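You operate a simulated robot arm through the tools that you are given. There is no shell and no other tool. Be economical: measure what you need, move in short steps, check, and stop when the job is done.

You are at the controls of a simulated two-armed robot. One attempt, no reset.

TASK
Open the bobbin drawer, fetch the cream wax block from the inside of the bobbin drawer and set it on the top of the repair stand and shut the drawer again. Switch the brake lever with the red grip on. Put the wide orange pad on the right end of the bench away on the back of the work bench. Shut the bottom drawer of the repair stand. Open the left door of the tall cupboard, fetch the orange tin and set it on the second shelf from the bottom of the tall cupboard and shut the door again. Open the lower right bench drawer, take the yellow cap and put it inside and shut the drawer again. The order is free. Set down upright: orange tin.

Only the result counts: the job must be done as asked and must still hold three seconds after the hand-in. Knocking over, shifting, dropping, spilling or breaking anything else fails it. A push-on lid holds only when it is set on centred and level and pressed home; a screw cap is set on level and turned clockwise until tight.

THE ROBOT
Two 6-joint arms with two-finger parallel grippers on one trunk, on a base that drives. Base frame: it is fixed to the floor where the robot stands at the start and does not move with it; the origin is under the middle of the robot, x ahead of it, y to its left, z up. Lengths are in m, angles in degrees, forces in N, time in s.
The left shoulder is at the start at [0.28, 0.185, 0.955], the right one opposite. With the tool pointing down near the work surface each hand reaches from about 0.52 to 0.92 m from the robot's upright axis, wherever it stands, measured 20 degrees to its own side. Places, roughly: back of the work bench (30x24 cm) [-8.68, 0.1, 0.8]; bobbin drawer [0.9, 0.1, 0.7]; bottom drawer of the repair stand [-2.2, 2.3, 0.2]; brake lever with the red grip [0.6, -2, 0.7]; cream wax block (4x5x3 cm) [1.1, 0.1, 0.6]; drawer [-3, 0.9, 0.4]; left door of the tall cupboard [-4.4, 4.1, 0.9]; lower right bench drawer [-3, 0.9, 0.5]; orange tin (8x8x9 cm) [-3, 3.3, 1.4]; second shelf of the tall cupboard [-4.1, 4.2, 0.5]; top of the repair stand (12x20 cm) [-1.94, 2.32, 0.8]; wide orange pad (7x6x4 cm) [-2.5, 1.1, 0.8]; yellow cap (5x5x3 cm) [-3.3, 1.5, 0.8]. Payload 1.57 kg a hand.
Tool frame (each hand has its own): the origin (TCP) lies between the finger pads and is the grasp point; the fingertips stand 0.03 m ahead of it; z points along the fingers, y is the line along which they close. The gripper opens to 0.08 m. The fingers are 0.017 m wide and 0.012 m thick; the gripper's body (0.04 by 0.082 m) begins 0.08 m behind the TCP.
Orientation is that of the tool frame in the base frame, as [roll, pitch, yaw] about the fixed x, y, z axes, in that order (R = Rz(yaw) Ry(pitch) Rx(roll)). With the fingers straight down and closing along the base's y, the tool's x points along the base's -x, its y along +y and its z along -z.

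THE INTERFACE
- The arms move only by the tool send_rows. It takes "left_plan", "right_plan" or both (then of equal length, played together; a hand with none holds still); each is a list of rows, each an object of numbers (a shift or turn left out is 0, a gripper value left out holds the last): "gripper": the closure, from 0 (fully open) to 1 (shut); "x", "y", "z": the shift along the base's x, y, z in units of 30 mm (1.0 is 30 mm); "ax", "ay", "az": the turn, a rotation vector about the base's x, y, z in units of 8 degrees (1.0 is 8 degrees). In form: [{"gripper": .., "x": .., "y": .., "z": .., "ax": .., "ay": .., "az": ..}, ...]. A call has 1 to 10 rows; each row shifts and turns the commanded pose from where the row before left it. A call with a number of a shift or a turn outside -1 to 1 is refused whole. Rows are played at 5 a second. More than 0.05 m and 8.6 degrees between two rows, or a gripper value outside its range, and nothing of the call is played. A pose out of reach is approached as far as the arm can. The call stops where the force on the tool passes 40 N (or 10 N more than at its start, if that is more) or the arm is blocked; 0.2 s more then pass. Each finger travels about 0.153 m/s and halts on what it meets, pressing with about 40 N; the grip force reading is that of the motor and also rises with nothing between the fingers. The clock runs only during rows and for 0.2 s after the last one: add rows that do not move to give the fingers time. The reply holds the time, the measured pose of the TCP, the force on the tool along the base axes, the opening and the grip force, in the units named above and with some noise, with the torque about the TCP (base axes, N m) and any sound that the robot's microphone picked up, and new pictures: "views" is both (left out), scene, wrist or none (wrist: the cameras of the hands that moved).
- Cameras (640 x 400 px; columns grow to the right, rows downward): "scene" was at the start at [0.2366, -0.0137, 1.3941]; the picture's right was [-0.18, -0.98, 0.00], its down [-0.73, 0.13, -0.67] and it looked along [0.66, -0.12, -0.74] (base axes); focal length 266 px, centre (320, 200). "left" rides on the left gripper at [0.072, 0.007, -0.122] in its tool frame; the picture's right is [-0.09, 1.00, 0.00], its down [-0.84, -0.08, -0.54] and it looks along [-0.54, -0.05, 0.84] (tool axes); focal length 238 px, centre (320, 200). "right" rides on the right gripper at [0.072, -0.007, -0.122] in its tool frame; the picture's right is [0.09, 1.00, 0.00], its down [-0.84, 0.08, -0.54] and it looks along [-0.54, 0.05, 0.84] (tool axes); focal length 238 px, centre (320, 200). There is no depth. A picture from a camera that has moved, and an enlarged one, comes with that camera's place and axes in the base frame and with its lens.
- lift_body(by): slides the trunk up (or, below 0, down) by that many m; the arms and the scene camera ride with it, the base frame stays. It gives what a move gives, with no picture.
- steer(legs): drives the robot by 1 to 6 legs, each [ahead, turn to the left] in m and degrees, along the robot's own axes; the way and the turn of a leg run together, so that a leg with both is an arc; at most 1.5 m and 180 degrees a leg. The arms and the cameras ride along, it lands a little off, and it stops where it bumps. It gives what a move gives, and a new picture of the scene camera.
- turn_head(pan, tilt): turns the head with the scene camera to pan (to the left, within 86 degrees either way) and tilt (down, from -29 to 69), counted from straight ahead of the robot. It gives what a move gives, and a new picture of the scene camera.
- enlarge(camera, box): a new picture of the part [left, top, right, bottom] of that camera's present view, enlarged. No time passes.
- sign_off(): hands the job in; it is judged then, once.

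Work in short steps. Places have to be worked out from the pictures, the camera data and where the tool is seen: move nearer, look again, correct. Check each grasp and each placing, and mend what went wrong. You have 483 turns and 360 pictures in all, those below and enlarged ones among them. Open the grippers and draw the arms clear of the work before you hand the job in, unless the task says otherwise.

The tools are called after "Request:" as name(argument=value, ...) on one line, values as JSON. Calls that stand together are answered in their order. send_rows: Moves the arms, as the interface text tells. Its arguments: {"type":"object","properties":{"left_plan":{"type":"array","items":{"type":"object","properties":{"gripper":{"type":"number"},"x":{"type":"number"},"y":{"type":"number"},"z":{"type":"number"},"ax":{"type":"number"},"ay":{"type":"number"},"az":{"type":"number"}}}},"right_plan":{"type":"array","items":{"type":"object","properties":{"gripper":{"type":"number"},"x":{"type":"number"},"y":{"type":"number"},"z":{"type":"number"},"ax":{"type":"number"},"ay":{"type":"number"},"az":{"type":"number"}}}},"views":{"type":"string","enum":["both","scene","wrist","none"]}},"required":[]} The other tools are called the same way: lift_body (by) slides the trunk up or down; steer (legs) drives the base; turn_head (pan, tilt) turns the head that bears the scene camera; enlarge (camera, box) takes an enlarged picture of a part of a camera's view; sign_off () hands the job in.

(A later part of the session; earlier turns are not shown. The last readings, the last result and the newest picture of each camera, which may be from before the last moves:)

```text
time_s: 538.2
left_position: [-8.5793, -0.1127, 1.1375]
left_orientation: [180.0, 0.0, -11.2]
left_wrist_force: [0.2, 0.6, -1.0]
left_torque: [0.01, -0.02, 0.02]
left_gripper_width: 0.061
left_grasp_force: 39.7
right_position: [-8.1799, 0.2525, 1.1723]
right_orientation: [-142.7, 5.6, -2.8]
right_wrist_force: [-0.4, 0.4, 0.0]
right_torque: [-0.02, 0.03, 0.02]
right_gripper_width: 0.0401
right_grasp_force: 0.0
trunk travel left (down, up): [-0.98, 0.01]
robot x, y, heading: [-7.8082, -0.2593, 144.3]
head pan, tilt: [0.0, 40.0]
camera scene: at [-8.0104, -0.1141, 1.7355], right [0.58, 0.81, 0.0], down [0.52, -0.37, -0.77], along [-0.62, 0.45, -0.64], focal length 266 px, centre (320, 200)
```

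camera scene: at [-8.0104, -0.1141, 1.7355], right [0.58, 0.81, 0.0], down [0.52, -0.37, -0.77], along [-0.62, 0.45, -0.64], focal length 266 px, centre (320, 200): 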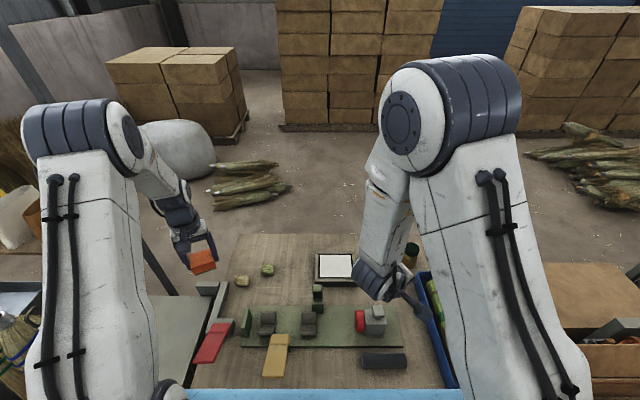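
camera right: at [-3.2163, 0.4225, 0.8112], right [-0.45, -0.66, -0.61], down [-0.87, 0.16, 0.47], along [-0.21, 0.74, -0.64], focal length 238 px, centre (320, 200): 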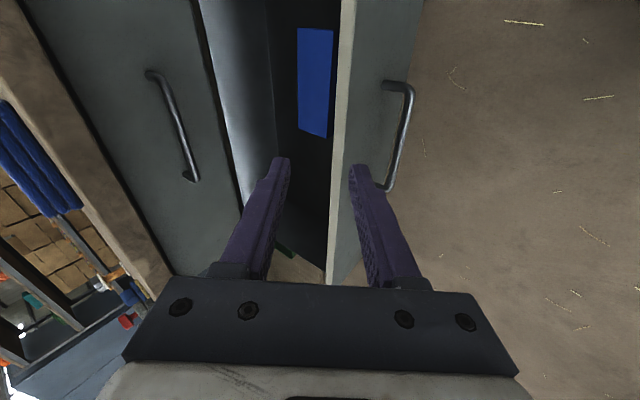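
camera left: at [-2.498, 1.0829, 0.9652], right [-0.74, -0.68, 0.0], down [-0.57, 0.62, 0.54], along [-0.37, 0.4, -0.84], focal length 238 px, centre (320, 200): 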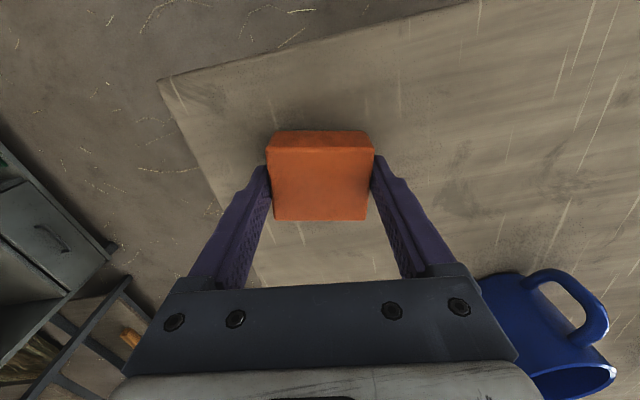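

Request:
send_rows(left_plan=[{"x": -0.15, "y": 1, "az": -0.3}, {"x": -0.15, "y": 1, "az": -0.3}, {"x": -0.15, "y": 1, "az": -0.3}, {"x": -0.15, "y": 1, "az": -0.3}, {"x": -0.15, "y": 1, "az": -0.3}, {"x": -0.15, "y": 1, "az": -0.3}, {"x": -0.15, "y": 1, "az": -0.3}, {"x": -0.15, "y": 1, "az": -0.3}, {"x": -0.15, "y": 1, "az": -0.3}, {"x": -0.15, "y": 1, "az": -0.3}], right_plan=[{"x": 0.6, "y": 0.2}, {"x": 0.6, "y": 0.2}, {"x": 0.6, "y": 0.2}, {"x": 0.6, "y": 0.2}, {"x": 0.6, "y": 0.2}, {"x": 0.6, "y": 0.2}, {}, {}, {}, {}], views="wrist")

```text
time_s: 540.4
left_position: [-8.6088, 0.1714, 1.1371]
left_orientation: [179.9, -0.2, -35.4]
left_wrist_force: [0.4, 0.1, -0.9]
left_torque: [-0.03, 0.0, 0.03]
left_gripper_width: 0.0613
left_grasp_force: 39.9
left hand out of reach, approached as far as the arm can: row 10
right_position: [-8.1481, 0.3208, 1.1595]
right_orientation: [-142.7, 5.5, -2.8]
right_wrist_force: [0.4, -0.1, 0.2]
right_torque: [-0.04, 0.01, 0.02]
right_gripper_width: 0.0398
right_grasp_force: 0.0
right hand out of reach, approached as far as the arm can: row 1, 2, 3, 4, 5, 6
trunk travel left (down, up): [-0.98, 0.01]
robot x, y, heading: [-7.8125, -0.2582, 144.4]
head pan, tilt: [0.0, 40.0]
camera right: at [-8.0701, 0.2481, 1.2523], right [-0.01, -0.79, -0.61], down [-0.81, -0.35, 0.46], along [-0.58, 0.5, -0.64], focal length 238 px, centre (320, 200)
camera left: at [-8.5523, 0.1246, 1.2601], right [-0.65, -0.76, 0.0], down [-0.64, 0.55, 0.54], along [-0.41, 0.35, -0.84], focal length 238 px, centre (320, 200)
```

right: 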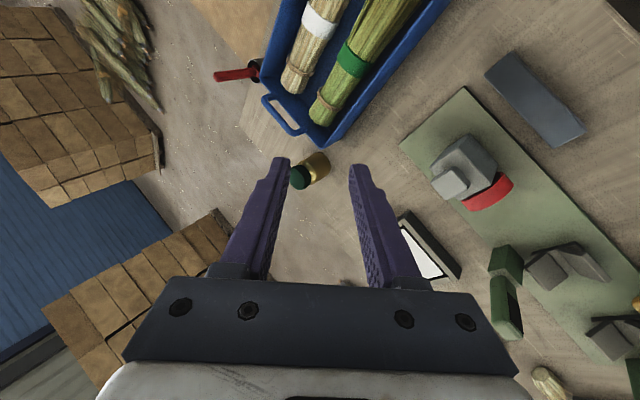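
left: 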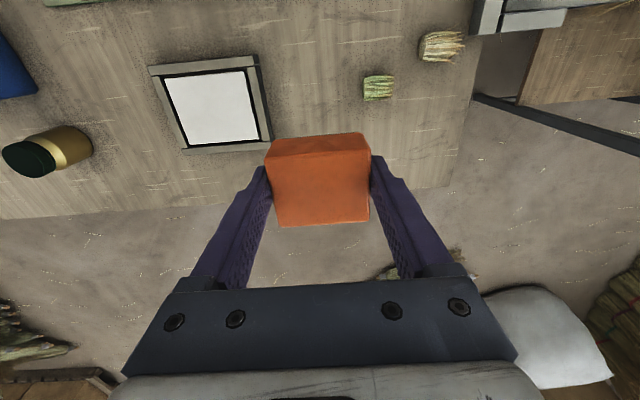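

The pad hangs right over the free spot. Before lowering the trunk I untwist the right hand so it can be tucked away from the tools.

Request:
send_rows(right_plan=[{"ax": 0.03, "ay": 0.607, "az": -0.794}, {"ax": 0.03, "ay": 0.607, "az": -0.794}, {"ax": 0.03, "ay": 0.607, "az": -0.794}, {"ax": 0.03, "ay": 0.607, "az": -0.794}, {"ax": 0.03, "ay": 0.607, "az": -0.794}, {"ax": 0.03, "ay": 0.607, "az": -0.794}, {"ax": 0.03, "ay": 0.607, "az": -0.794}, {"ax": 0.03, "ay": 0.607, "az": -0.794}, {"ax": 0.03, "ay": 0.607, "az": -0.794}, {"ax": 0.03, "ay": 0.607, "az": -0.794}], views="none")

Request:
send_rows(right_plan=[{"x": 0.8, "y": 0.4, "z": 0.5}, {"x": 0.8, "y": 0.4, "z": 0.5}, {"x": 0.8, "y": 0.4, "z": 0.5}, {"x": 0.8, "y": 0.3, "z": 0.5}, {"x": 0.8, "y": 0.3, "z": 0.5}, {"x": 0.8, "y": 0.3, "z": 0.5}, {"x": 0.8, "y": 0.3, "z": 0.5}, {"x": 0.8, "z": 0.5}], views="scene")

```text
time_s: 542.6
left_position: [-8.6091, 0.1713, 1.1378]
left_orientation: [180.0, 0.0, -35.3]
left_wrist_force: [0.1, -0.8, -0.4]
left_torque: [-0.03, -0.01, -0.02]
left_gripper_width: 0.0611
left_grasp_force: 40.3
right_position: [-8.1494, 0.321, 1.1576]
right_orientation: [-175.0, 41.7, -84.3]
right_wrist_force: [-0.1, -0.8, 0.0]
right_torque: [-0.01, 0.0, 0.02]
right_gripper_width: 0.0403
right_grasp_force: 0.2
trunk travel left (down, up): [-0.98, 0.01]
robot x, y, heading: [-7.8079, -0.2579, 144.4]
head pan, tilt: [0.0, 40.0]
```

```text
time_s: 544.4
left_position: [-8.6091, 0.1707, 1.1386]
left_orientation: [180.0, 0.0, -35.3]
left_wrist_force: [0.0, -0.6, -0.9]
left_torque: [0.02, -0.03, 0.01]
left_gripper_width: 0.0608
left_grasp_force: 40.2
right_position: [-7.9973, 0.4361, 1.276]
right_orientation: [-174.7, 41.6, -83.9]
right_wrist_force: [-1.7, -0.3, 0.2]
right_torque: [0.02, -0.02, -0.01]
right_gripper_width: 0.0401
right_grasp_force: 0.1
right hand out of reach, approached as far as the arm can: row 1, 2, 3, 4, 5, 6, 8
trunk travel left (down, up): [-0.98, 0.01]
robot x, y, heading: [-7.8089, -0.2557, 144.4]
head pan, tilt: [0.0, 40.0]
camera scene: at [-8.0104, -0.114, 1.7356], right [0.58, 0.81, 0.0], down [0.52, -0.37, -0.77], along [-0.62, 0.45, -0.64], focal length 266 px, centre (320, 200)
```

scene: 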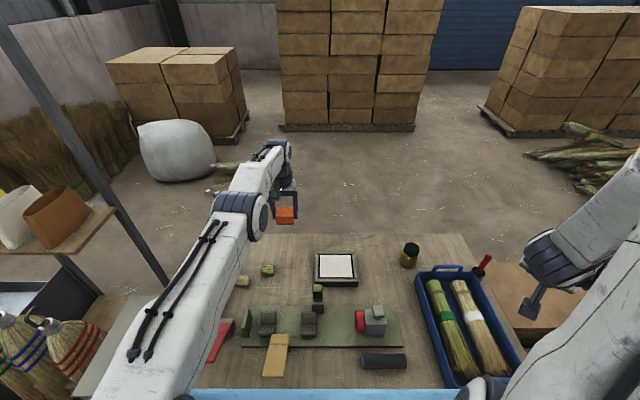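

Request:
send_rows(right_plan=[{"x": 0.5, "y": 0.5, "z": 1}, {"x": 0.5, "y": 0.5, "z": 1}, {"x": 0.5, "y": 0.5, "z": 1}, {"x": 0.5, "y": 0.5, "z": 1}, {"x": 0.5, "y": 0.5, "z": 1}, {"x": 0.5, "y": 0.5, "z": 1}], views="none")

```text
time_s: 545.8
left_position: [-8.6091, 0.1713, 1.1374]
left_orientation: [180.0, 0.1, -35.4]
left_wrist_force: [0.5, 0.2, -0.7]
left_torque: [-0.02, 0.0, 0.01]
left_gripper_width: 0.0612
left_grasp_force: 39.9
right_position: [-7.9064, 0.5222, 1.424]
right_orientation: [-168.6, 43.3, -79.9]
right_wrist_force: [0.6, 0.6, 0.3]
right_torque: [-0.01, -0.02, -0.05]
right_gripper_width: 0.0401
right_grasp_force: 0.0
right hand out of reach, approached as far as the arm can: row 3, 5, 6
trunk travel left (down, up): [-0.98, 0.01]
robot x, y, heading: [-7.8084, -0.2549, 144.3]
head pan, tilt: [0.0, 40.0]
```

Right hand is now high. I lower the trunk 0.24 and check beneath the pad.

Request:
lift_body(by=-0.24)

Request:
send_rows(left_plan=[{}], views="both")

```text
time_s: 548.3
left_position: [-8.6096, 0.1727, 0.8987]
left_orientation: [179.9, 0.0, -35.3]
left_wrist_force: [-0.3, -0.4, -0.4]
left_torque: [0.0, 0.01, -0.02]
left_gripper_width: 0.0612
left_grasp_force: 39.9
right_position: [-7.9074, 0.5222, 1.1847]
right_orientation: [-168.6, 43.1, -79.9]
right_wrist_force: [-1.0, -1.0, -0.2]
right_torque: [0.01, 0.04, 0.01]
right_gripper_width: 0.0399
right_grasp_force: 0.0
trunk travel left (down, up): [-0.74, 0.25]
robot x, y, heading: [-7.8139, -0.2588, 144.4]
head pan, tilt: [0.0, 40.0]
```

```text
time_s: 548.7
left_position: [-8.6103, 0.1716, 0.8984]
left_orientation: [-180.0, 0.0, -35.3]
left_wrist_force: [0.1, -0.3, -1.5]
left_torque: [-0.01, 0.0, 0.0]
left_gripper_width: 0.0611
left_grasp_force: 39.8
right_position: [-7.9057, 0.5217, 1.1848]
right_orientation: [-168.6, 43.2, -79.9]
right_wrist_force: [0.4, -0.1, 0.8]
right_torque: [0.02, -0.02, -0.02]
right_gripper_width: 0.0399
right_grasp_force: 0.2
trunk travel left (down, up): [-0.74, 0.25]
robot x, y, heading: [-7.8078, -0.2589, 144.2]
head pan, tilt: [0.0, 40.0]
camera scene: at [-8.0104, -0.114, 1.4956], right [0.58, 0.81, 0.0], down [0.52, -0.37, -0.77], along [-0.62, 0.45, -0.64], focal length 266 px, centre (320, 200)
camera left: at [-8.5527, 0.1245, 1.0204], right [-0.65, -0.76, 0.0], down [-0.64, 0.55, 0.54], along [-0.41, 0.35, -0.84], focal length 238 px, centre (320, 200)
```

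scene: 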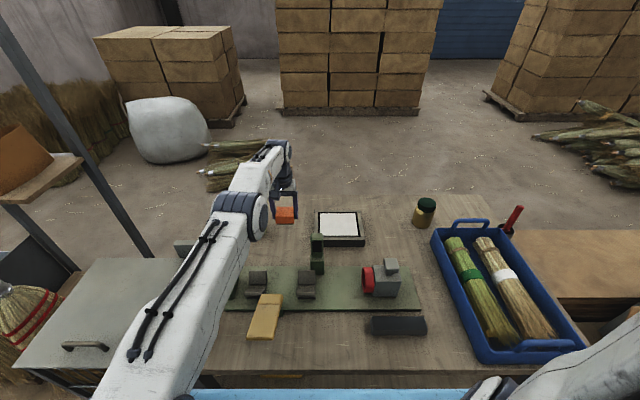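
left: 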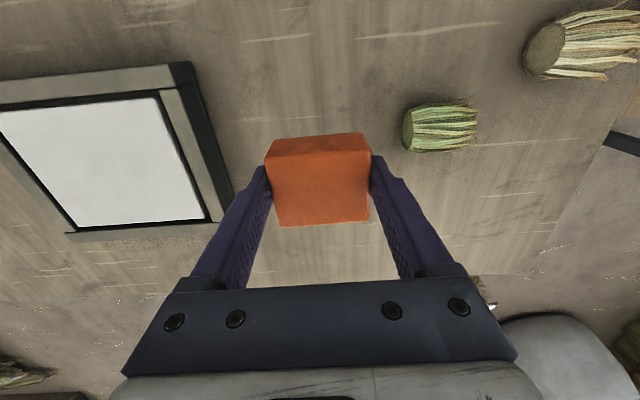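

Clear on both sides. I lower another 4.5 cm, then touch down in small steps.

Request:
lift_body(by=-0.045)

Request:
lift_body(by=-0.008)

```text
time_s: 549.5
left_position: [-8.6082, 0.171, 0.8533]
left_orientation: [180.0, 0.0, -35.3]
left_wrist_force: [-0.7, -1.3, -1.0]
left_torque: [0.0, 0.0, 0.03]
left_gripper_width: 0.061
left_grasp_force: 40.0
right_position: [-7.906, 0.523, 1.1392]
right_orientation: [-168.6, 43.0, -79.9]
right_wrist_force: [0.5, 0.7, 0.1]
right_torque: [-0.01, -0.01, -0.01]
right_gripper_width: 0.0399
right_grasp_force: 0.1
trunk travel left (down, up): [-0.695, 0.295]
robot x, y, heading: [-7.8114, -0.2517, 144.2]
head pan, tilt: [0.0, 40.0]
```

```text
time_s: 550.1
left_position: [-8.6093, 0.1714, 0.8449]
left_orientation: [179.9, 0.1, -35.3]
left_wrist_force: [-0.3, -0.1, -0.3]
left_torque: [0.01, 0.01, 0.0]
left_gripper_width: 0.061
left_grasp_force: 40.0
right_position: [-7.9066, 0.5216, 1.1307]
right_orientation: [-168.5, 43.1, -79.8]
right_wrist_force: [0.6, 0.1, 0.2]
right_torque: [0.0, 0.0, 0.01]
right_gripper_width: 0.0399
right_grasp_force: 0.1
trunk travel left (down, up): [-0.687, 0.303]
robot x, y, heading: [-7.8087, -0.2588, 144.5]
head pan, tilt: [0.0, 40.0]
```

Request:
lift_body(by=-0.008)

Request:
lift_body(by=-0.006)

```text
time_s: 550.7
left_position: [-8.6091, 0.1722, 0.842]
left_orientation: [-179.9, 0.4, -35.3]
left_wrist_force: [7.1, -6.4, 33.1]
left_torque: [-0.45, -0.56, -0.01]
left_gripper_width: 0.0612
left_grasp_force: 40.0
right_position: [-7.9039, 0.5217, 1.1247]
right_orientation: [-168.6, 43.2, -80.1]
right_wrist_force: [-0.3, 0.3, -1.1]
right_torque: [0.02, 0.0, -0.01]
right_gripper_width: 0.04
right_grasp_force: 0.0
trunk travel left (down, up): [-0.679, 0.311]
robot x, y, heading: [-7.8112, -0.258, 144.5]
head pan, tilt: [0.0, 40.0]
```

```text
time_s: 551.2
left_position: [-8.6097, 0.1735, 0.8373]
left_orientation: [-180.0, 0.6, -35.3]
left_wrist_force: [1.0, -2.9, 36.5]
left_torque: [0.01, 0.09, 0.0]
left_gripper_width: 0.0611
left_grasp_force: 40.1
right_position: [-7.9048, 0.5202, 1.1172]
right_orientation: [-168.6, 43.2, -79.9]
right_wrist_force: [-0.2, 0.3, -0.3]
right_torque: [0.0, -0.01, 0.02]
right_gripper_width: 0.0398
right_grasp_force: 0.1
trunk travel left (down, up): [-0.673, 0.317]
robot x, y, heading: [-7.8109, -0.2604, 144.0]
head pan, tilt: [0.0, 40.0]
```

Contact. I open the fingers (both sides have room) and raise with the trunk.

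Request:
send_rows(left_plan=[{"gripper": 0.1}, {"gripper": 0.05}, {"gripper": 0.05}], views="none")

Request:
lift_body(by=0.25)

Request:
send_rows(left_plan=[{}], views="both")

```text
time_s: 552.0
left_position: [-8.6087, 0.1692, 0.8308]
left_orientation: [-180.0, -0.1, -35.4]
left_wrist_force: [0.7, -3.3, 0.5]
left_torque: [0.17, 0.0, 0.01]
left_gripper_width: 0.0716
left_grasp_force: 0.1
right_position: [-7.9065, 0.5212, 1.1178]
right_orientation: [-168.5, 43.1, -80.0]
right_wrist_force: [0.1, -0.7, 0.4]
right_torque: [0.04, -0.01, 0.02]
right_gripper_width: 0.0401
right_grasp_force: 0.1
trunk travel left (down, up): [-0.673, 0.317]
robot x, y, heading: [-7.8147, -0.2563, 144.4]
head pan, tilt: [0.0, 40.0]
```

```text
time_s: 554.6
left_position: [-8.6085, 0.172, 1.0817]
left_orientation: [-180.0, 0.1, -35.2]
left_wrist_force: [-0.3, -0.6, 0.2]
left_torque: [-0.02, 0.0, 0.01]
left_gripper_width: 0.0758
left_grasp_force: 0.1
right_position: [-7.9063, 0.522, 1.367]
right_orientation: [-168.5, 43.1, -79.9]
right_wrist_force: [-0.1, 0.1, -0.7]
right_torque: [-0.02, 0.02, -0.03]
right_gripper_width: 0.0399
right_grasp_force: 0.1
trunk travel left (down, up): [-0.923, 0.067]
robot x, y, heading: [-7.8104, -0.2607, 144.1]
head pan, tilt: [0.0, 40.0]
```

```text
time_s: 555.0
left_position: [-8.6086, 0.1701, 1.0823]
left_orientation: [-179.9, -0.1, -35.3]
left_wrist_force: [-0.3, 0.3, 1.1]
left_torque: [0.03, 0.01, -0.02]
left_gripper_width: 0.0758
left_grasp_force: 0.0
right_position: [-7.9061, 0.5213, 1.3675]
right_orientation: [-168.5, 43.1, -79.9]
right_wrist_force: [0.6, -0.6, 0.7]
right_torque: [0.0, -0.05, 0.0]
right_gripper_width: 0.04
right_grasp_force: 0.0
trunk travel left (down, up): [-0.923, 0.067]
robot x, y, heading: [-7.8072, -0.2559, 144.1]
head pan, tilt: [0.0, 40.0]
camera scene: at [-8.0103, -0.1141, 1.6786], right [0.58, 0.81, 0.0], down [0.52, -0.37, -0.77], along [-0.62, 0.45, -0.64], focal length 266 px, centre (320, 200)
camera left: at [-8.5526, 0.1245, 1.2034], right [-0.65, -0.76, 0.0], down [-0.64, 0.55, 0.54], along [-0.41, 0.35, -0.84], focal length 238 px, centre (320, 200)
```

scene: 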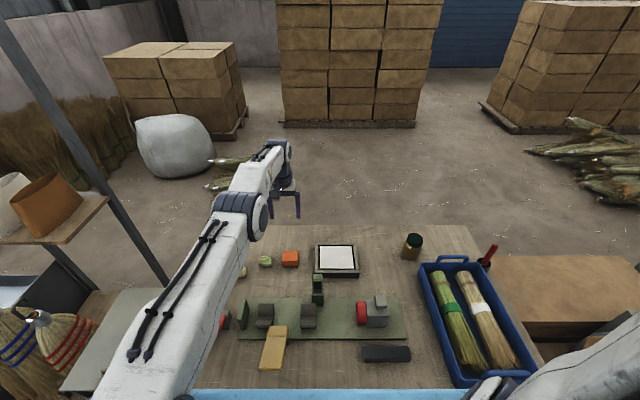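
left: 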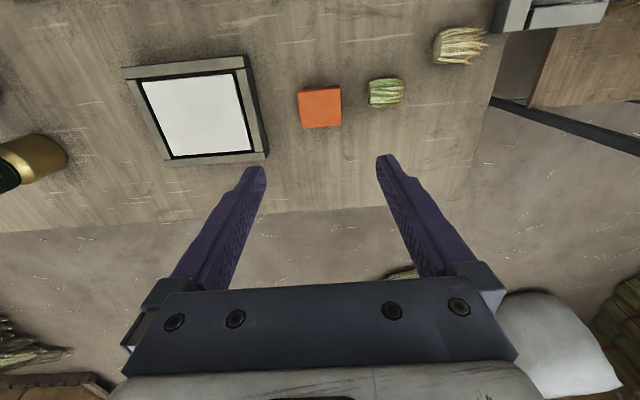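

Pad is down in place. I back away and draw the left arm in.

Request:
steer(legs=[[-0.35, 0]])

Request:
send_rows(left_plan=[{"x": 0.8, "y": -0.6, "z": 0.2}, {"x": 0.8, "y": -0.6, "z": 0.2}, {"x": 0.8, "y": -0.6, "z": 0.2}, {"x": 0.8, "y": -0.6, "z": 0.2}, {"x": 0.8, "y": -0.6, "z": 0.2}], views="none")

```text
time_s: 557.3
left_position: [-8.3237, -0.0335, 1.08]
left_orientation: [-179.9, 0.1, -35.3]
left_wrist_force: [-0.4, 0.4, -0.2]
left_torque: [0.01, -0.03, -0.01]
left_gripper_width: 0.0762
left_grasp_force: 0.0
right_position: [-7.6201, 0.3176, 1.3665]
right_orientation: [-168.5, 43.2, -80.0]
right_wrist_force: [-1.2, -0.6, 0.3]
right_torque: [0.03, 0.05, 0.04]
right_gripper_width: 0.0401
right_grasp_force: 0.0
trunk travel left (down, up): [-0.923, 0.067]
robot x, y, heading: [-7.5284, -0.4641, 144.2]
head pan, tilt: [0.0, 40.0]
camera scene: at [-7.7249, -0.3186, 1.6786], right [0.58, 0.81, 0.0], down [0.52, -0.38, -0.77], along [-0.62, 0.45, -0.64], focal length 266 px, centre (320, 200)
```

scene: 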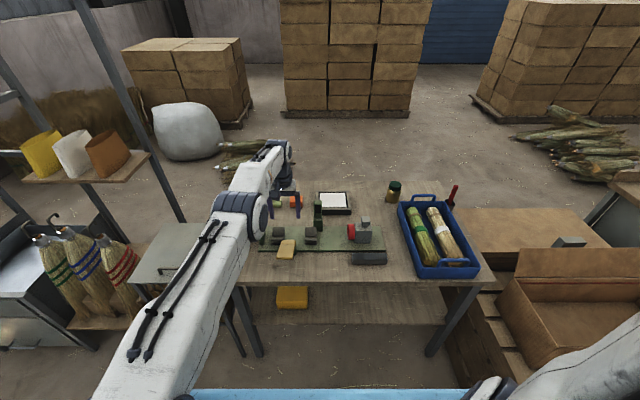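

```text
time_s: 558.5
left_position: [-8.2047, -0.1247, 1.1123]
left_orientation: [180.0, 0.1, -35.3]
left_wrist_force: [-0.2, 0.6, -0.1]
left_torque: [0.01, 0.0, 0.0]
left_gripper_width: 0.0759
left_grasp_force: 0.2
right_position: [-7.6209, 0.3166, 1.3672]
right_orientation: [-168.6, 43.1, -79.9]
right_wrist_force: [0.3, -0.1, -0.3]
right_torque: [-0.02, 0.02, -0.01]
right_gripper_width: 0.0401
right_grasp_force: 0.0
trunk travel left (down, up): [-0.923, 0.067]
robot x, y, heading: [-7.5263, -0.464, 144.5]
head pan, tilt: [0.0, 40.0]
```

Now back toward the rack and the tall cupboard, along the way I came.

Request:
steer(legs=[[0, -94], [1.5, 0], [1.5, 0], [1.4, 0]])

Request:
turn_head(pan=0, tilt=20)

```text
time_s: 579.7
left_position: [-4.8417, 2.6988, 1.1131]
left_orientation: [180.0, 0.2, -135.5]
left_wrist_force: [0.2, -0.2, 0.8]
left_torque: [-0.01, -0.01, -0.01]
left_gripper_width: 0.0758
left_grasp_force: 0.1
right_position: [-4.5103, 2.0468, 1.3691]
right_orientation: [-168.7, 43.3, 179.5]
right_wrist_force: [-0.3, -0.2, 0.1]
right_torque: [0.04, -0.03, 0.03]
right_gripper_width: 0.0398
right_grasp_force: 0.1
trunk travel left (down, up): [-0.923, 0.067]
robot x, y, heading: [-5.3276, 2.1317, 36.0]
head pan, tilt: [0.0, 40.0]
stopped in leg 4: the robot was blocked; the commanded pose is now the measured one
camera scene: at [-5.1319, 2.2727, 1.6788], right [0.59, -0.81, 0.0], down [-0.52, -0.38, -0.77], along [0.62, 0.45, -0.64], focal length 266 px, centre (320, 200)
```

scene: 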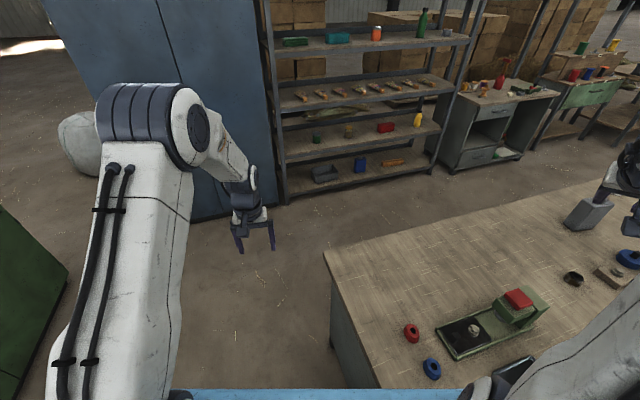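

```text
time_s: 580.6
left_position: [-4.84, 2.7019, 1.1122]
left_orientation: [179.9, 0.2, -135.6]
left_wrist_force: [1.0, -0.5, -0.1]
left_torque: [0.01, -0.02, 0.0]
left_gripper_width: 0.0761
left_grasp_force: 0.1
right_position: [-4.5105, 2.0489, 1.3669]
right_orientation: [-168.5, 43.1, 179.5]
right_wrist_force: [0.4, 0.4, 0.3]
right_torque: [0.01, 0.01, -0.02]
right_gripper_width: 0.0398
right_grasp_force: 0.1
trunk travel left (down, up): [-0.923, 0.067]
robot x, y, heading: [-5.3288, 2.1285, 35.7]
head pan, tilt: [0.0, 20.0]
camera scene: at [-5.1237, 2.2789, 1.7099], right [0.59, -0.81, 0.0], down [-0.28, -0.2, -0.94], along [0.76, 0.55, -0.34], focal length 266 px, centre (320, 200)
```

scene: 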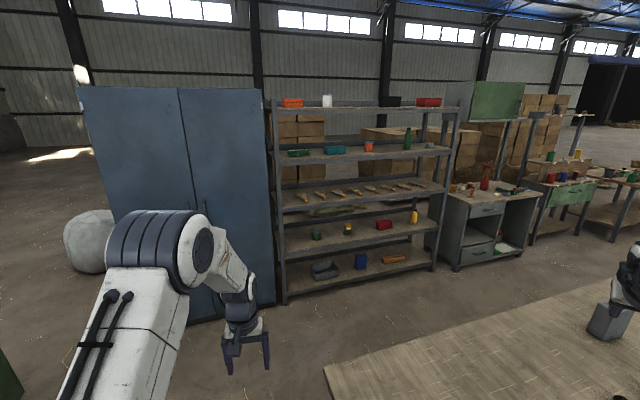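

The bench end blocked me; I'm slightly rotated. The orange tin is on the rack's second shelf from top. I zoom in on it.

Request:
enlarge(camera="scene", box=[270, 80, 470, 220])

Request:
enlarge(camera="scene", box=[340, 125, 400, 165])

```text
2.86 times, centred on (370, 150) of scene
camera zoom: at [-5.1237, 2.2789, 1.7099], right [0.59, -0.81, 0.0], down [-0.28, -0.2, -0.94], along [0.76, 0.55, -0.34], focal length 759 px, centre (177, 343)
```

zoom: 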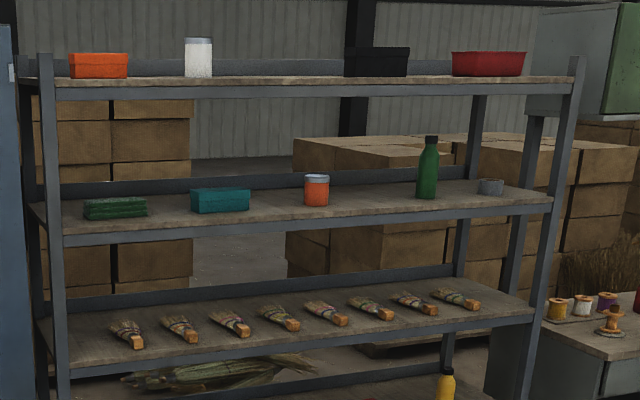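

```text
10.00 times, centred on (370, 145) of scene
camera zoom: at [-5.1237, 2.2789, 1.7099], right [0.59, -0.81, 0.0], down [-0.28, -0.2, -0.94], along [0.76, 0.55, -0.34], focal length 2655 px, centre (-180, 750)
```

zoom: 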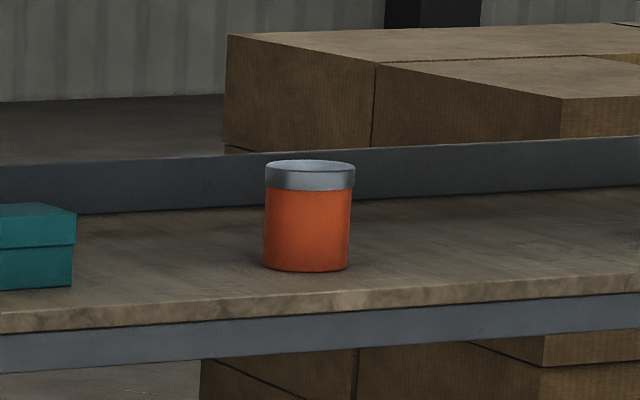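

The tin is a cylinder about 7.4 cm wide with a slightly wider lid, just grippable. First the cupboard door: I back off, turn to face the cupboard and approach.

Request:
steer(legs=[[-0.12, 0], [0, 19], [1.2, 0]])

Request:
turn_head(pan=0, tilt=30)

```text
time_s: 588.5
left_position: [-4.4809, 3.7419, 1.1132]
left_orientation: [180.0, 0.1, -115.9]
left_wrist_force: [-0.3, 0.8, -1.1]
left_torque: [0.0, 0.01, 0.05]
left_gripper_width: 0.0759
left_grasp_force: 0.0
right_position: [-3.9512, 3.2381, 1.368]
right_orientation: [-168.5, 43.1, -160.7]
right_wrist_force: [0.4, -0.8, 0.3]
right_torque: [-0.01, -0.01, 0.0]
right_gripper_width: 0.0403
right_grasp_force: 0.1
trunk travel left (down, up): [-0.923, 0.067]
robot x, y, heading: [-4.746, 3.0407, 55.6]
head pan, tilt: [0.0, 20.0]
camera scene: at [-4.6059, 3.2488, 1.71], right [0.83, -0.56, 0.0], down [-0.19, -0.28, -0.94], along [0.53, 0.78, -0.34], focal length 266 px, centre (320, 200)
```

scene: 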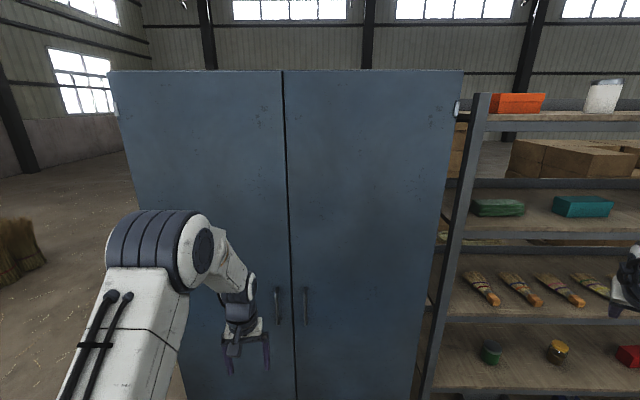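

```text
time_s: 589.2
left_position: [-4.4819, 3.7419, 1.1129]
left_orientation: [180.0, 0.1, -115.9]
left_wrist_force: [0.0, -0.3, -0.3]
left_torque: [-0.03, -0.03, 0.0]
left_gripper_width: 0.076
left_grasp_force: 0.1
right_position: [-3.9507, 3.2386, 1.3672]
right_orientation: [-168.5, 43.1, -160.6]
right_wrist_force: [-0.3, 0.2, 0.2]
right_torque: [0.0, 0.02, 0.0]
right_gripper_width: 0.04
right_grasp_force: 0.1
trunk travel left (down, up): [-0.923, 0.067]
robot x, y, heading: [-4.7483, 3.0387, 55.7]
head pan, tilt: [0.0, 30.0]
camera scene: at [-4.6073, 3.2466, 1.694], right [0.83, -0.56, 0.0], down [-0.28, -0.41, -0.87], along [0.49, 0.72, -0.5], focal length 266 px, centre (320, 200)
```

scene: 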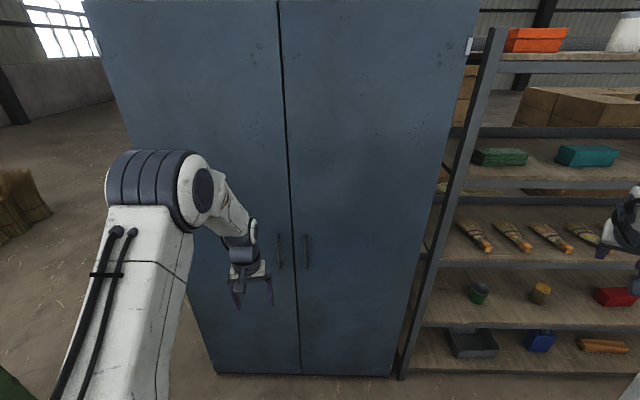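

The left door's handle is a vertical bar at about (-4.29, 3.99), z 0.92–1.09. I tilt the left hand forward and extend it toward the handle.

Request:
send_rows(left_plan=[{"x": 0.3, "y": 0.43, "z": -0.3, "az": -0.6}, {"x": 0.3, "y": 0.43, "z": -0.3, "az": -0.6}, {"x": 0.3, "y": 0.43, "z": -0.3, "ax": 0.64, "ay": -0.45}, {"x": 0.3, "y": 0.43, "z": -0.3, "ax": 0.64, "ay": -0.45}, {"x": 0.3, "y": 0.43, "z": -0.3, "ax": 0.64, "ay": -0.45}, {"x": 0.3, "y": 0.43, "z": -0.3, "ax": 0.64, "ay": -0.45}, {"x": 0.3, "y": 0.43, "z": -0.3, "ax": 0.64, "ay": -0.45}, {"x": 0.3, "y": 0.43, "z": -0.3, "ax": 0.64, "ay": -0.45}, {"x": 0.2, "y": 0.28, "ax": 0.64, "ay": -0.45}, {"ax": 0.6, "ay": -0.42}], views="wrist")

```text
time_s: 591.4
left_position: [-4.4033, 3.8523, 1.0407]
left_orientation: [179.4, 49.8, -125.6]
left_wrist_force: [0.0, 0.3, -0.1]
left_torque: [-0.02, -0.01, -0.01]
left_gripper_width: 0.0759
left_grasp_force: 0.1
right_position: [-3.9497, 3.2383, 1.3675]
right_orientation: [-168.5, 43.1, -160.6]
right_wrist_force: [-0.1, 0.8, 0.6]
right_torque: [0.01, -0.01, 0.03]
right_gripper_width: 0.0401
right_grasp_force: 0.0
trunk travel left (down, up): [-0.923, 0.067]
robot x, y, heading: [-4.7451, 3.0402, 55.6]
head pan, tilt: [0.0, 30.0]
camera left: at [-4.4884, 3.7428, 1.0649], right [-0.78, 0.62, 0.08], down [0.14, 0.05, 0.99], along [0.61, 0.78, -0.13], focal length 238 px, centre (320, 200)
```

left: 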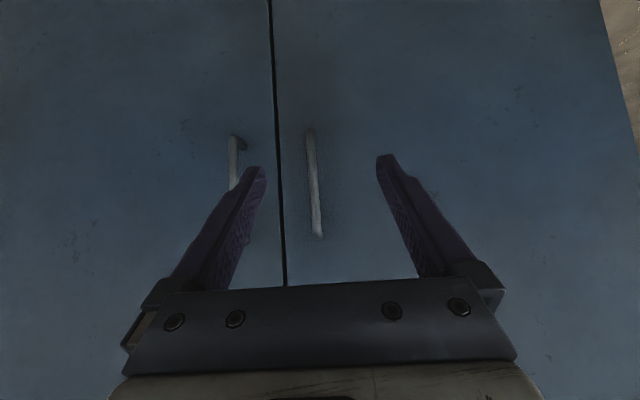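

The left-door bar is right between the fingers. I narrow the gripper, drive 10 cm forward, and correct sideways.

Request:
steer(legs=[[0.09, 0]])

Request:
send_rows(left_plan=[{"gripper": 0.4, "x": 0.3, "y": -0.2, "z": -0.5}, {"gripper": 0.4, "z": -0.3}], views="wrist")

```text
time_s: 592.5
left_position: [-4.3533, 3.93, 1.0411]
left_orientation: [179.4, 49.8, -125.6]
left_wrist_force: [-0.7, 0.6, 0.1]
left_torque: [-0.01, 0.0, -0.06]
left_gripper_width: 0.0762
left_grasp_force: 0.1
right_position: [-3.8984, 3.315, 1.368]
right_orientation: [-168.4, 43.1, -160.5]
right_wrist_force: [-1.0, 0.0, 0.6]
right_torque: [0.02, 0.04, 0.02]
right_gripper_width: 0.0398
right_grasp_force: 0.1
trunk travel left (down, up): [-0.923, 0.067]
robot x, y, heading: [-4.6993, 3.1191, 55.6]
head pan, tilt: [0.0, 30.0]
camera scene: at [-4.5551, 3.3235, 1.6939], right [0.83, -0.56, 0.0], down [-0.28, -0.41, -0.87], along [0.49, 0.72, -0.5], focal length 266 px, centre (320, 200)
```

scene: 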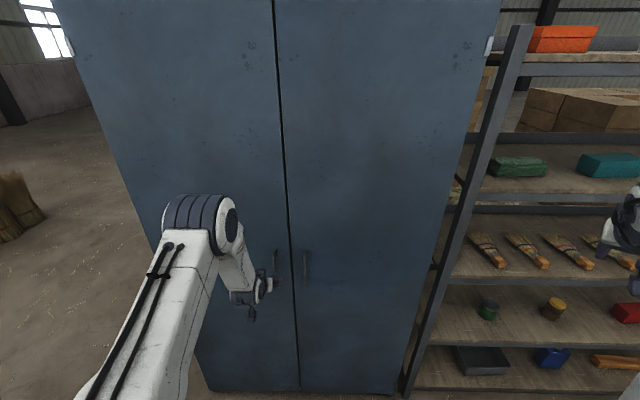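

```text
time_s: 593.1
left_position: [-4.3434, 3.9238, 1.016]
left_orientation: [179.6, 49.9, -125.6]
left_wrist_force: [-0.4, -0.1, -0.4]
left_torque: [-0.01, -0.01, -0.02]
left_gripper_width: 0.0479
left_grasp_force: 0.0
right_position: [-3.8974, 3.3153, 1.3671]
right_orientation: [-168.5, 43.1, -160.6]
right_wrist_force: [0.3, 0.0, 0.9]
right_torque: [0.01, 0.01, -0.02]
right_gripper_width: 0.04
right_grasp_force: 0.1
trunk travel left (down, up): [-0.923, 0.067]
robot x, y, heading: [-4.6943, 3.1139, 55.5]
head pan, tilt: [0.0, 30.0]
camera left: at [-4.427, 3.8146, 1.0399], right [-0.78, 0.62, 0.08], down [0.14, 0.06, 0.99], along [0.61, 0.78, -0.13], focal length 238 px, centre (320, 200)
```

left: 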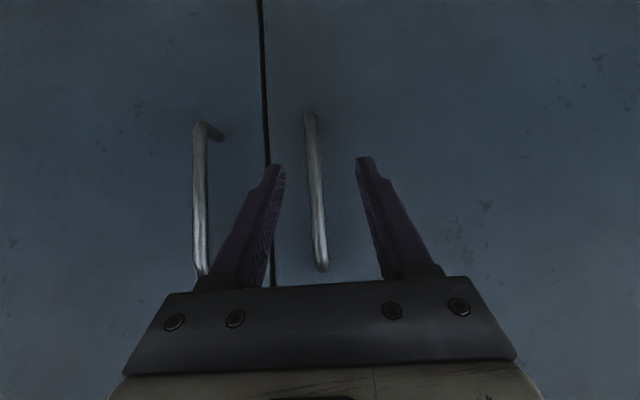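

Request:
send_rows(left_plan=[{"x": 0.4, "y": 0.56}, {"x": 0.4, "y": 0.56}, {"x": 0.3, "y": 0.42}, {"gripper": 0.8}, {"gripper": 1}, {"gripper": 1}], views="wrist")

```text
time_s: 594.5
left_position: [-4.3047, 3.9665, 1.0166]
left_orientation: [179.3, 49.7, -126.4]
left_wrist_force: [27.8, -22.7, -0.5]
left_torque: [-0.19, -0.79, -0.44]
left_gripper_width: 0.0121
left_grasp_force: 29.1
right_position: [-3.8973, 3.3158, 1.3665]
right_orientation: [-168.6, 43.1, -160.6]
right_wrist_force: [0.5, 0.2, 0.6]
right_torque: [0.02, -0.04, -0.02]
right_gripper_width: 0.0401
right_grasp_force: 0.1
trunk travel left (down, up): [-0.923, 0.067]
robot x, y, heading: [-4.6939, 3.1177, 55.5]
head pan, tilt: [0.0, 30.0]
camera left: at [-4.3905, 3.8572, 1.0408], right [-0.77, 0.63, 0.08], down [0.14, 0.05, 0.99], along [0.62, 0.77, -0.13], focal length 238 px, centre (320, 200)
```

left: 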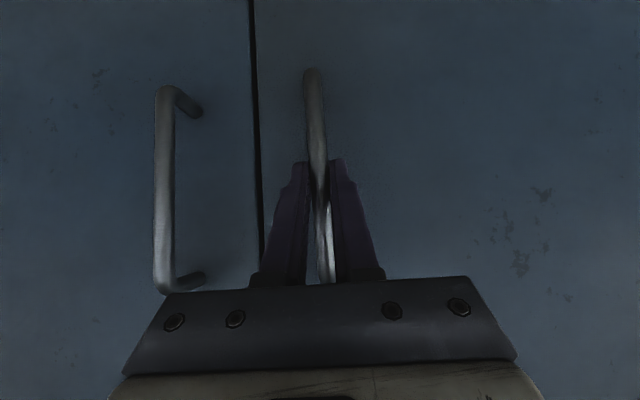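

Gripped. I relax the sideways load and pull the door toward me along its arc.

Request:
send_rows(left_plan=[{"x": 0.2, "y": -0.15}, {"x": -0.4, "y": -0.54}, {"x": -0.42, "y": -0.52}, {"x": -0.46, "y": -0.49, "az": -0.3}, {"x": -0.5, "y": -0.46, "az": -0.3}, {"x": -0.52, "y": -0.45, "az": -0.3}], views="wrist")

```text
time_s: 595.9
left_position: [-4.3726, 3.9038, 1.0164]
left_orientation: [179.7, 50.0, -130.1]
left_wrist_force: [-6.9, 9.0, -2.3]
left_torque: [-0.58, 0.53, 0.25]
left_gripper_width: 0.0118
left_grasp_force: 29.1
right_position: [-3.8967, 3.3153, 1.3666]
right_orientation: [-168.5, 43.2, -160.7]
right_wrist_force: [1.2, -0.2, -0.6]
right_torque: [-0.02, -0.02, -0.02]
right_gripper_width: 0.0398
right_grasp_force: 0.0
trunk travel left (down, up): [-0.923, 0.067]
robot x, y, heading: [-4.6969, 3.1161, 55.9]
head pan, tilt: [0.0, 30.0]
stopped in row 6 (left hand): the force on the tool passed its limit at 50 N (the readings are from after the stop); the commanded pose is now the measured one
camera left: at [-4.4657, 3.8007, 1.0403], right [-0.72, 0.69, 0.07], down [0.14, 0.04, 0.99], along [0.67, 0.73, -0.13], focal length 238 px, centre (320, 200)
```

left: 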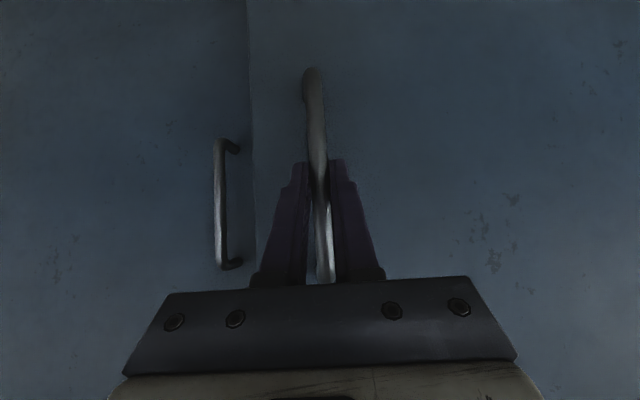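

Door is 12° open. I continue along the arc.

Request:
send_rows(left_plan=[{"x": -0.6, "y": -0.4, "az": -0.3}, {"x": -0.62, "y": -0.38, "az": -0.35}, {"x": -0.65, "y": -0.36, "az": -0.35}, {"x": -0.68, "y": -0.33, "az": -0.35}], views="none")

```text
time_s: 596.9
left_position: [-4.4494, 3.8584, 1.0169]
left_orientation: [179.7, 50.0, -141.2]
left_wrist_force: [-5.9, 10.9, -9.5]
left_torque: [-0.6, 0.53, 0.21]
left_gripper_width: 0.0117
left_grasp_force: 28.8
right_position: [-3.8984, 3.3169, 1.3656]
right_orientation: [-168.4, 43.1, -160.6]
right_wrist_force: [0.2, -0.2, 0.4]
right_torque: [-0.01, 0.0, 0.0]
right_gripper_width: 0.04
right_grasp_force: 0.1
trunk travel left (down, up): [-0.923, 0.067]
robot x, y, heading: [-4.6942, 3.1179, 55.6]
head pan, tilt: [0.0, 30.0]
```

Request:
send_rows(left_plan=[{"x": -0.66, "y": -0.25, "az": -0.3}, {"x": -0.66, "y": -0.22, "az": -0.3}, {"x": -0.68, "y": -0.18, "az": -0.3}, {"x": -0.7, "y": -0.15, "az": -0.3}], views="scene")

```text
time_s: 597.9
left_position: [-4.5302, 3.8287, 1.0168]
left_orientation: [179.9, 49.8, -151.0]
left_wrist_force: [2.2, -13.8, -2.2]
left_torque: [-0.25, 0.11, -0.09]
left_gripper_width: 0.0118
left_grasp_force: 29.1
right_position: [-3.898, 3.3158, 1.3664]
right_orientation: [-168.5, 43.1, -160.8]
right_wrist_force: [-0.5, -0.3, 0.6]
right_torque: [0.0, -0.01, 0.0]
right_gripper_width: 0.04
right_grasp_force: 0.1
trunk travel left (down, up): [-0.923, 0.067]
robot x, y, heading: [-4.6927, 3.1147, 55.9]
head pan, tilt: [0.0, 30.0]
camera scene: at [-4.5553, 3.3236, 1.694], right [0.83, -0.56, 0.0], down [-0.28, -0.41, -0.87], along [0.49, 0.72, -0.5], focal length 266 px, centre (320, 200)
```

scene: 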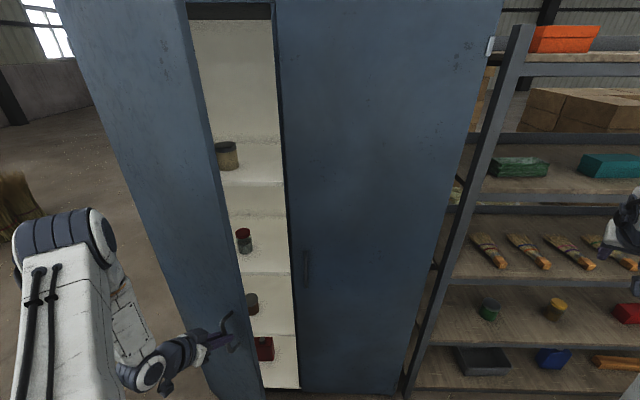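

The door is 35° open and the shelves are visible. I continue further.

Request:
send_rows(left_plan=[{"x": -0.68, "y": -0.12, "az": -0.2}, {"x": -0.68, "y": -0.08, "az": -0.2}, {"x": -0.68, "y": -0.05, "az": -0.2}, {"x": -0.68, "y": 0, "az": -0.2}], views="none")

```text
time_s: 598.9
left_position: [-4.6008, 3.8181, 1.016]
left_orientation: [-179.3, 50.0, -156.4]
left_wrist_force: [0.2, -5.9, 3.9]
left_torque: [0.62, -0.22, -0.06]
left_gripper_width: 0.0117
left_grasp_force: 28.9
right_position: [-3.897, 3.3155, 1.3677]
right_orientation: [-168.5, 43.2, -160.7]
right_wrist_force: [0.2, 0.4, 0.2]
right_torque: [0.01, 0.02, -0.02]
right_gripper_width: 0.0398
right_grasp_force: 0.1
trunk travel left (down, up): [-0.923, 0.067]
robot x, y, heading: [-4.6972, 3.1183, 56.0]
head pan, tilt: [0.0, 30.0]
stopped in row 4 (left hand): the force on the tool passed its limit at 42 N (the readings are from after the stop); the commanded pose is now the measured one
```

Request:
send_rows(left_plan=[{"x": -0.6, "y": -0.1, "az": -0.15}, {"x": -0.65, "y": -0.06, "az": -0.15}, {"x": -0.65, "y": -0.02, "az": -0.15}, {"x": -0.65, "y": 0.02, "az": -0.15}, {"x": -0.65, "y": 0.06, "az": -0.15}], views="scene")

```text
time_s: 600.1
left_position: [-4.6989, 3.8187, 1.0167]
left_orientation: [-179.8, 49.9, -162.4]
left_wrist_force: [1.9, 19.1, 10.1]
left_torque: [0.76, 0.1, 0.26]
left_gripper_width: 0.0119
left_grasp_force: 29.4
right_position: [-3.8984, 3.315, 1.3682]
right_orientation: [-168.5, 43.1, -160.7]
right_wrist_force: [0.0, -0.3, -0.7]
right_torque: [-0.03, 0.0, 0.01]
right_gripper_width: 0.0403
right_grasp_force: 0.1
trunk travel left (down, up): [-0.923, 0.067]
robot x, y, heading: [-4.695, 3.1178, 55.9]
head pan, tilt: [0.0, 30.0]
camera scene: at [-4.5555, 3.3251, 1.6939], right [0.83, -0.56, 0.0], down [-0.28, -0.41, -0.87], along [0.49, 0.72, -0.5], focal length 266 px, centre (320, 200)
```

scene: 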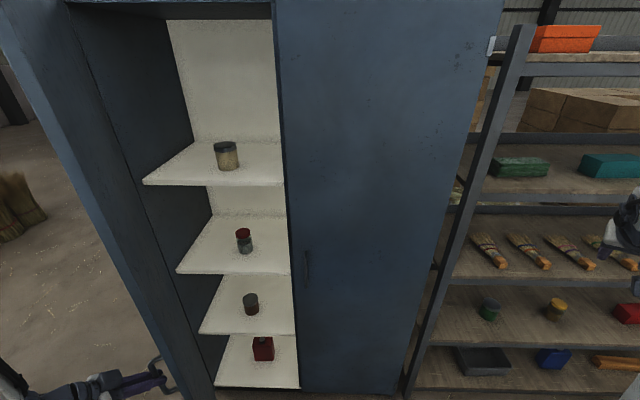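

The door is about 57° open; I swing it on toward 90° while I still hold the handle.

Request:
send_rows(left_plan=[{"x": -0.6, "y": 0.5}, {"x": -0.7, "y": 0.35}, {"x": -0.7, "y": 0.35}, {"x": -0.7, "y": 0.38}, {"x": -0.7, "y": 0.42}, {"x": -0.7, "y": 0.45}], views="none")

```text
time_s: 600.5
left_position: [-4.7152, 3.8234, 1.0141]
left_orientation: [-177.7, 50.3, -162.0]
left_wrist_force: [-0.7, -13.7, 12.6]
left_torque: [0.74, -0.72, -0.19]
left_gripper_width: 0.0122
left_grasp_force: 29.2
right_position: [-3.8987, 3.3146, 1.3664]
right_orientation: [-168.6, 43.2, -160.7]
right_wrist_force: [0.3, 0.7, 0.8]
right_torque: [-0.02, 0.03, -0.01]
right_gripper_width: 0.0399
right_grasp_force: 0.1
trunk travel left (down, up): [-0.923, 0.067]
robot x, y, heading: [-4.6935, 3.1142, 56.1]
head pan, tilt: [0.0, 30.0]
stopped in row 2 (left hand): the force on the tool passed its limit at 48 N (the readings are from after the stop); the commanded pose is now the measured one
```

I let go of the handle, back off, and will push the door's inner side instead.

Request:
send_rows(left_plan=[{"gripper": 0.6}, {"gripper": 0.4}, {"x": -0.7, "y": -0.25, "z": 0.3}, {"x": -0.7, "y": -0.25, "z": 0.3}, {"x": -0.5, "y": -0.4, "z": 0.4}, {"x": 0, "y": -0.6, "z": 0.4}], views="scene")

```text
time_s: 602.0
left_position: [-4.7735, 3.7795, 1.0552]
left_orientation: [-178.0, 50.0, -161.9]
left_wrist_force: [-0.1, 0.3, -0.4]
left_torque: [-0.01, -0.01, -0.01]
left_gripper_width: 0.0481
left_grasp_force: 0.0
right_position: [-3.8981, 3.3158, 1.3681]
right_orientation: [-168.5, 43.1, -160.6]
right_wrist_force: [-0.3, -0.6, 0.4]
right_torque: [0.01, -0.02, 0.0]
right_gripper_width: 0.0403
right_grasp_force: 0.0
trunk travel left (down, up): [-0.923, 0.067]
robot x, y, heading: [-4.6964, 3.1163, 56.0]
head pan, tilt: [0.0, 30.0]
camera scene: at [-4.5558, 3.324, 1.6939], right [0.83, -0.56, 0.0], down [-0.28, -0.41, -0.87], along [0.49, 0.72, -0.5], focal length 266 px, centre (320, 200)
```

scene: 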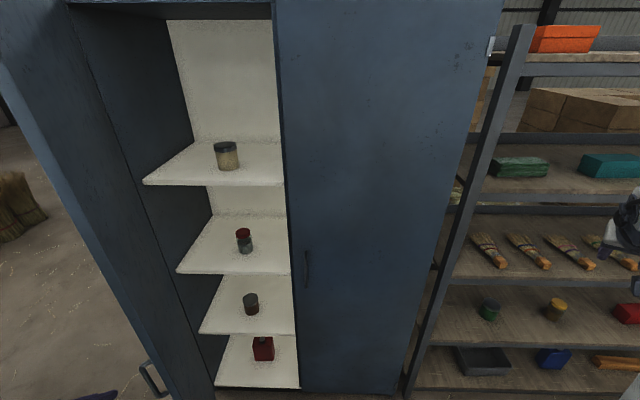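

Request:
steer(legs=[[-0.22, 0]])

Request:
send_rows(left_plan=[{"x": 0.9, "y": -0.64, "az": 0.8, "gripper": 1}, {"x": 0.9, "y": -0.64, "az": 0.8}, {"x": 0.9, "y": -0.64, "az": 0.8}, {"x": 0.9, "y": -0.64, "az": 0.8}, {"x": 0.9, "y": -0.64, "az": 0.8}, {"x": 0.9, "y": -0.64, "az": 0.5}, {"x": 0.9, "y": -0.64}, {"x": 0.9, "y": -0.64}], views="scene")

```text
time_s: 603.6
left_position: [-4.8973, 3.5973, 1.0557]
left_orientation: [-177.9, 49.9, -162.0]
left_wrist_force: [-0.3, 0.3, 0.1]
left_torque: [0.0, 0.0, 0.0]
left_gripper_width: 0.0478
left_grasp_force: 0.1
right_position: [-4.0225, 3.1308, 1.3671]
right_orientation: [-168.5, 43.1, -160.8]
right_wrist_force: [-0.4, 0.2, 0.2]
right_torque: [-0.03, 0.01, -0.02]
right_gripper_width: 0.0402
right_grasp_force: 0.0
trunk travel left (down, up): [-0.923, 0.067]
robot x, y, heading: [-4.819, 2.9302, 55.6]
head pan, tilt: [0.0, 30.0]
camera scene: at [-4.68, 3.1401, 1.6939], right [0.83, -0.56, 0.0], down [-0.28, -0.41, -0.87], along [0.49, 0.72, -0.5], focal length 266 px, centre (320, 200)
```

scene: 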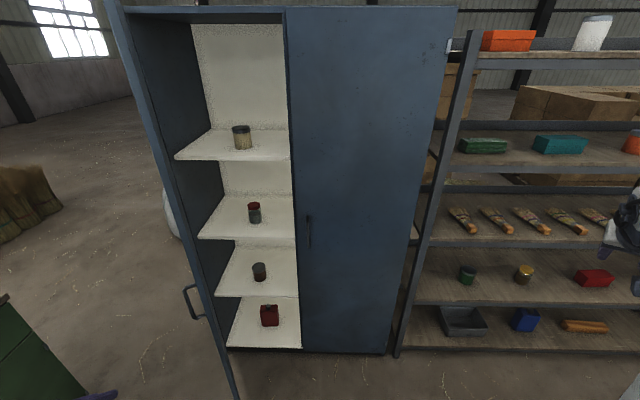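

```text
time_s: 605.4
left_position: [-4.7227, 3.5161, 0.9641]
left_orientation: [-177.9, 50.0, -126.2]
left_wrist_force: [0.3, 0.8, 0.0]
left_torque: [0.01, -0.02, -0.04]
left_gripper_width: 0.0002
left_grasp_force: 21.1
left hand out of reach, approached as far as the arm can: row 4, 5, 6, 7, 8
right_position: [-4.0224, 3.13, 1.3669]
right_orientation: [-168.5, 43.1, -160.8]
right_wrist_force: [0.3, -0.1, 0.1]
right_torque: [0.02, -0.01, 0.02]
right_gripper_width: 0.04
right_grasp_force: 0.1
trunk travel left (down, up): [-0.923, 0.067]
robot x, y, heading: [-4.8188, 2.9303, 55.6]
head pan, tilt: [0.0, 30.0]
camera scene: at [-4.6802, 3.1397, 1.694], right [0.83, -0.56, 0.0], down [-0.28, -0.41, -0.87], along [0.49, 0.72, -0.5], focal length 266 px, centre (320, 200)
```

scene: 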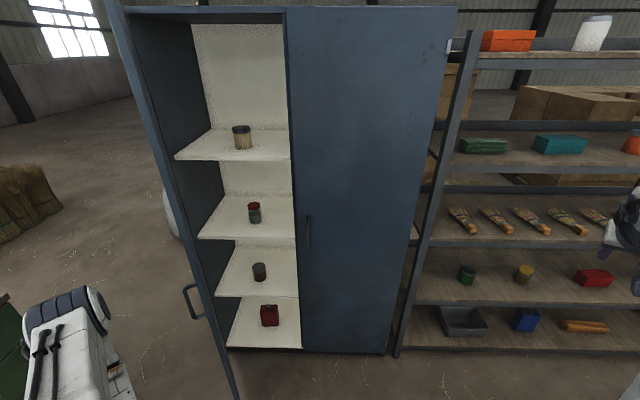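

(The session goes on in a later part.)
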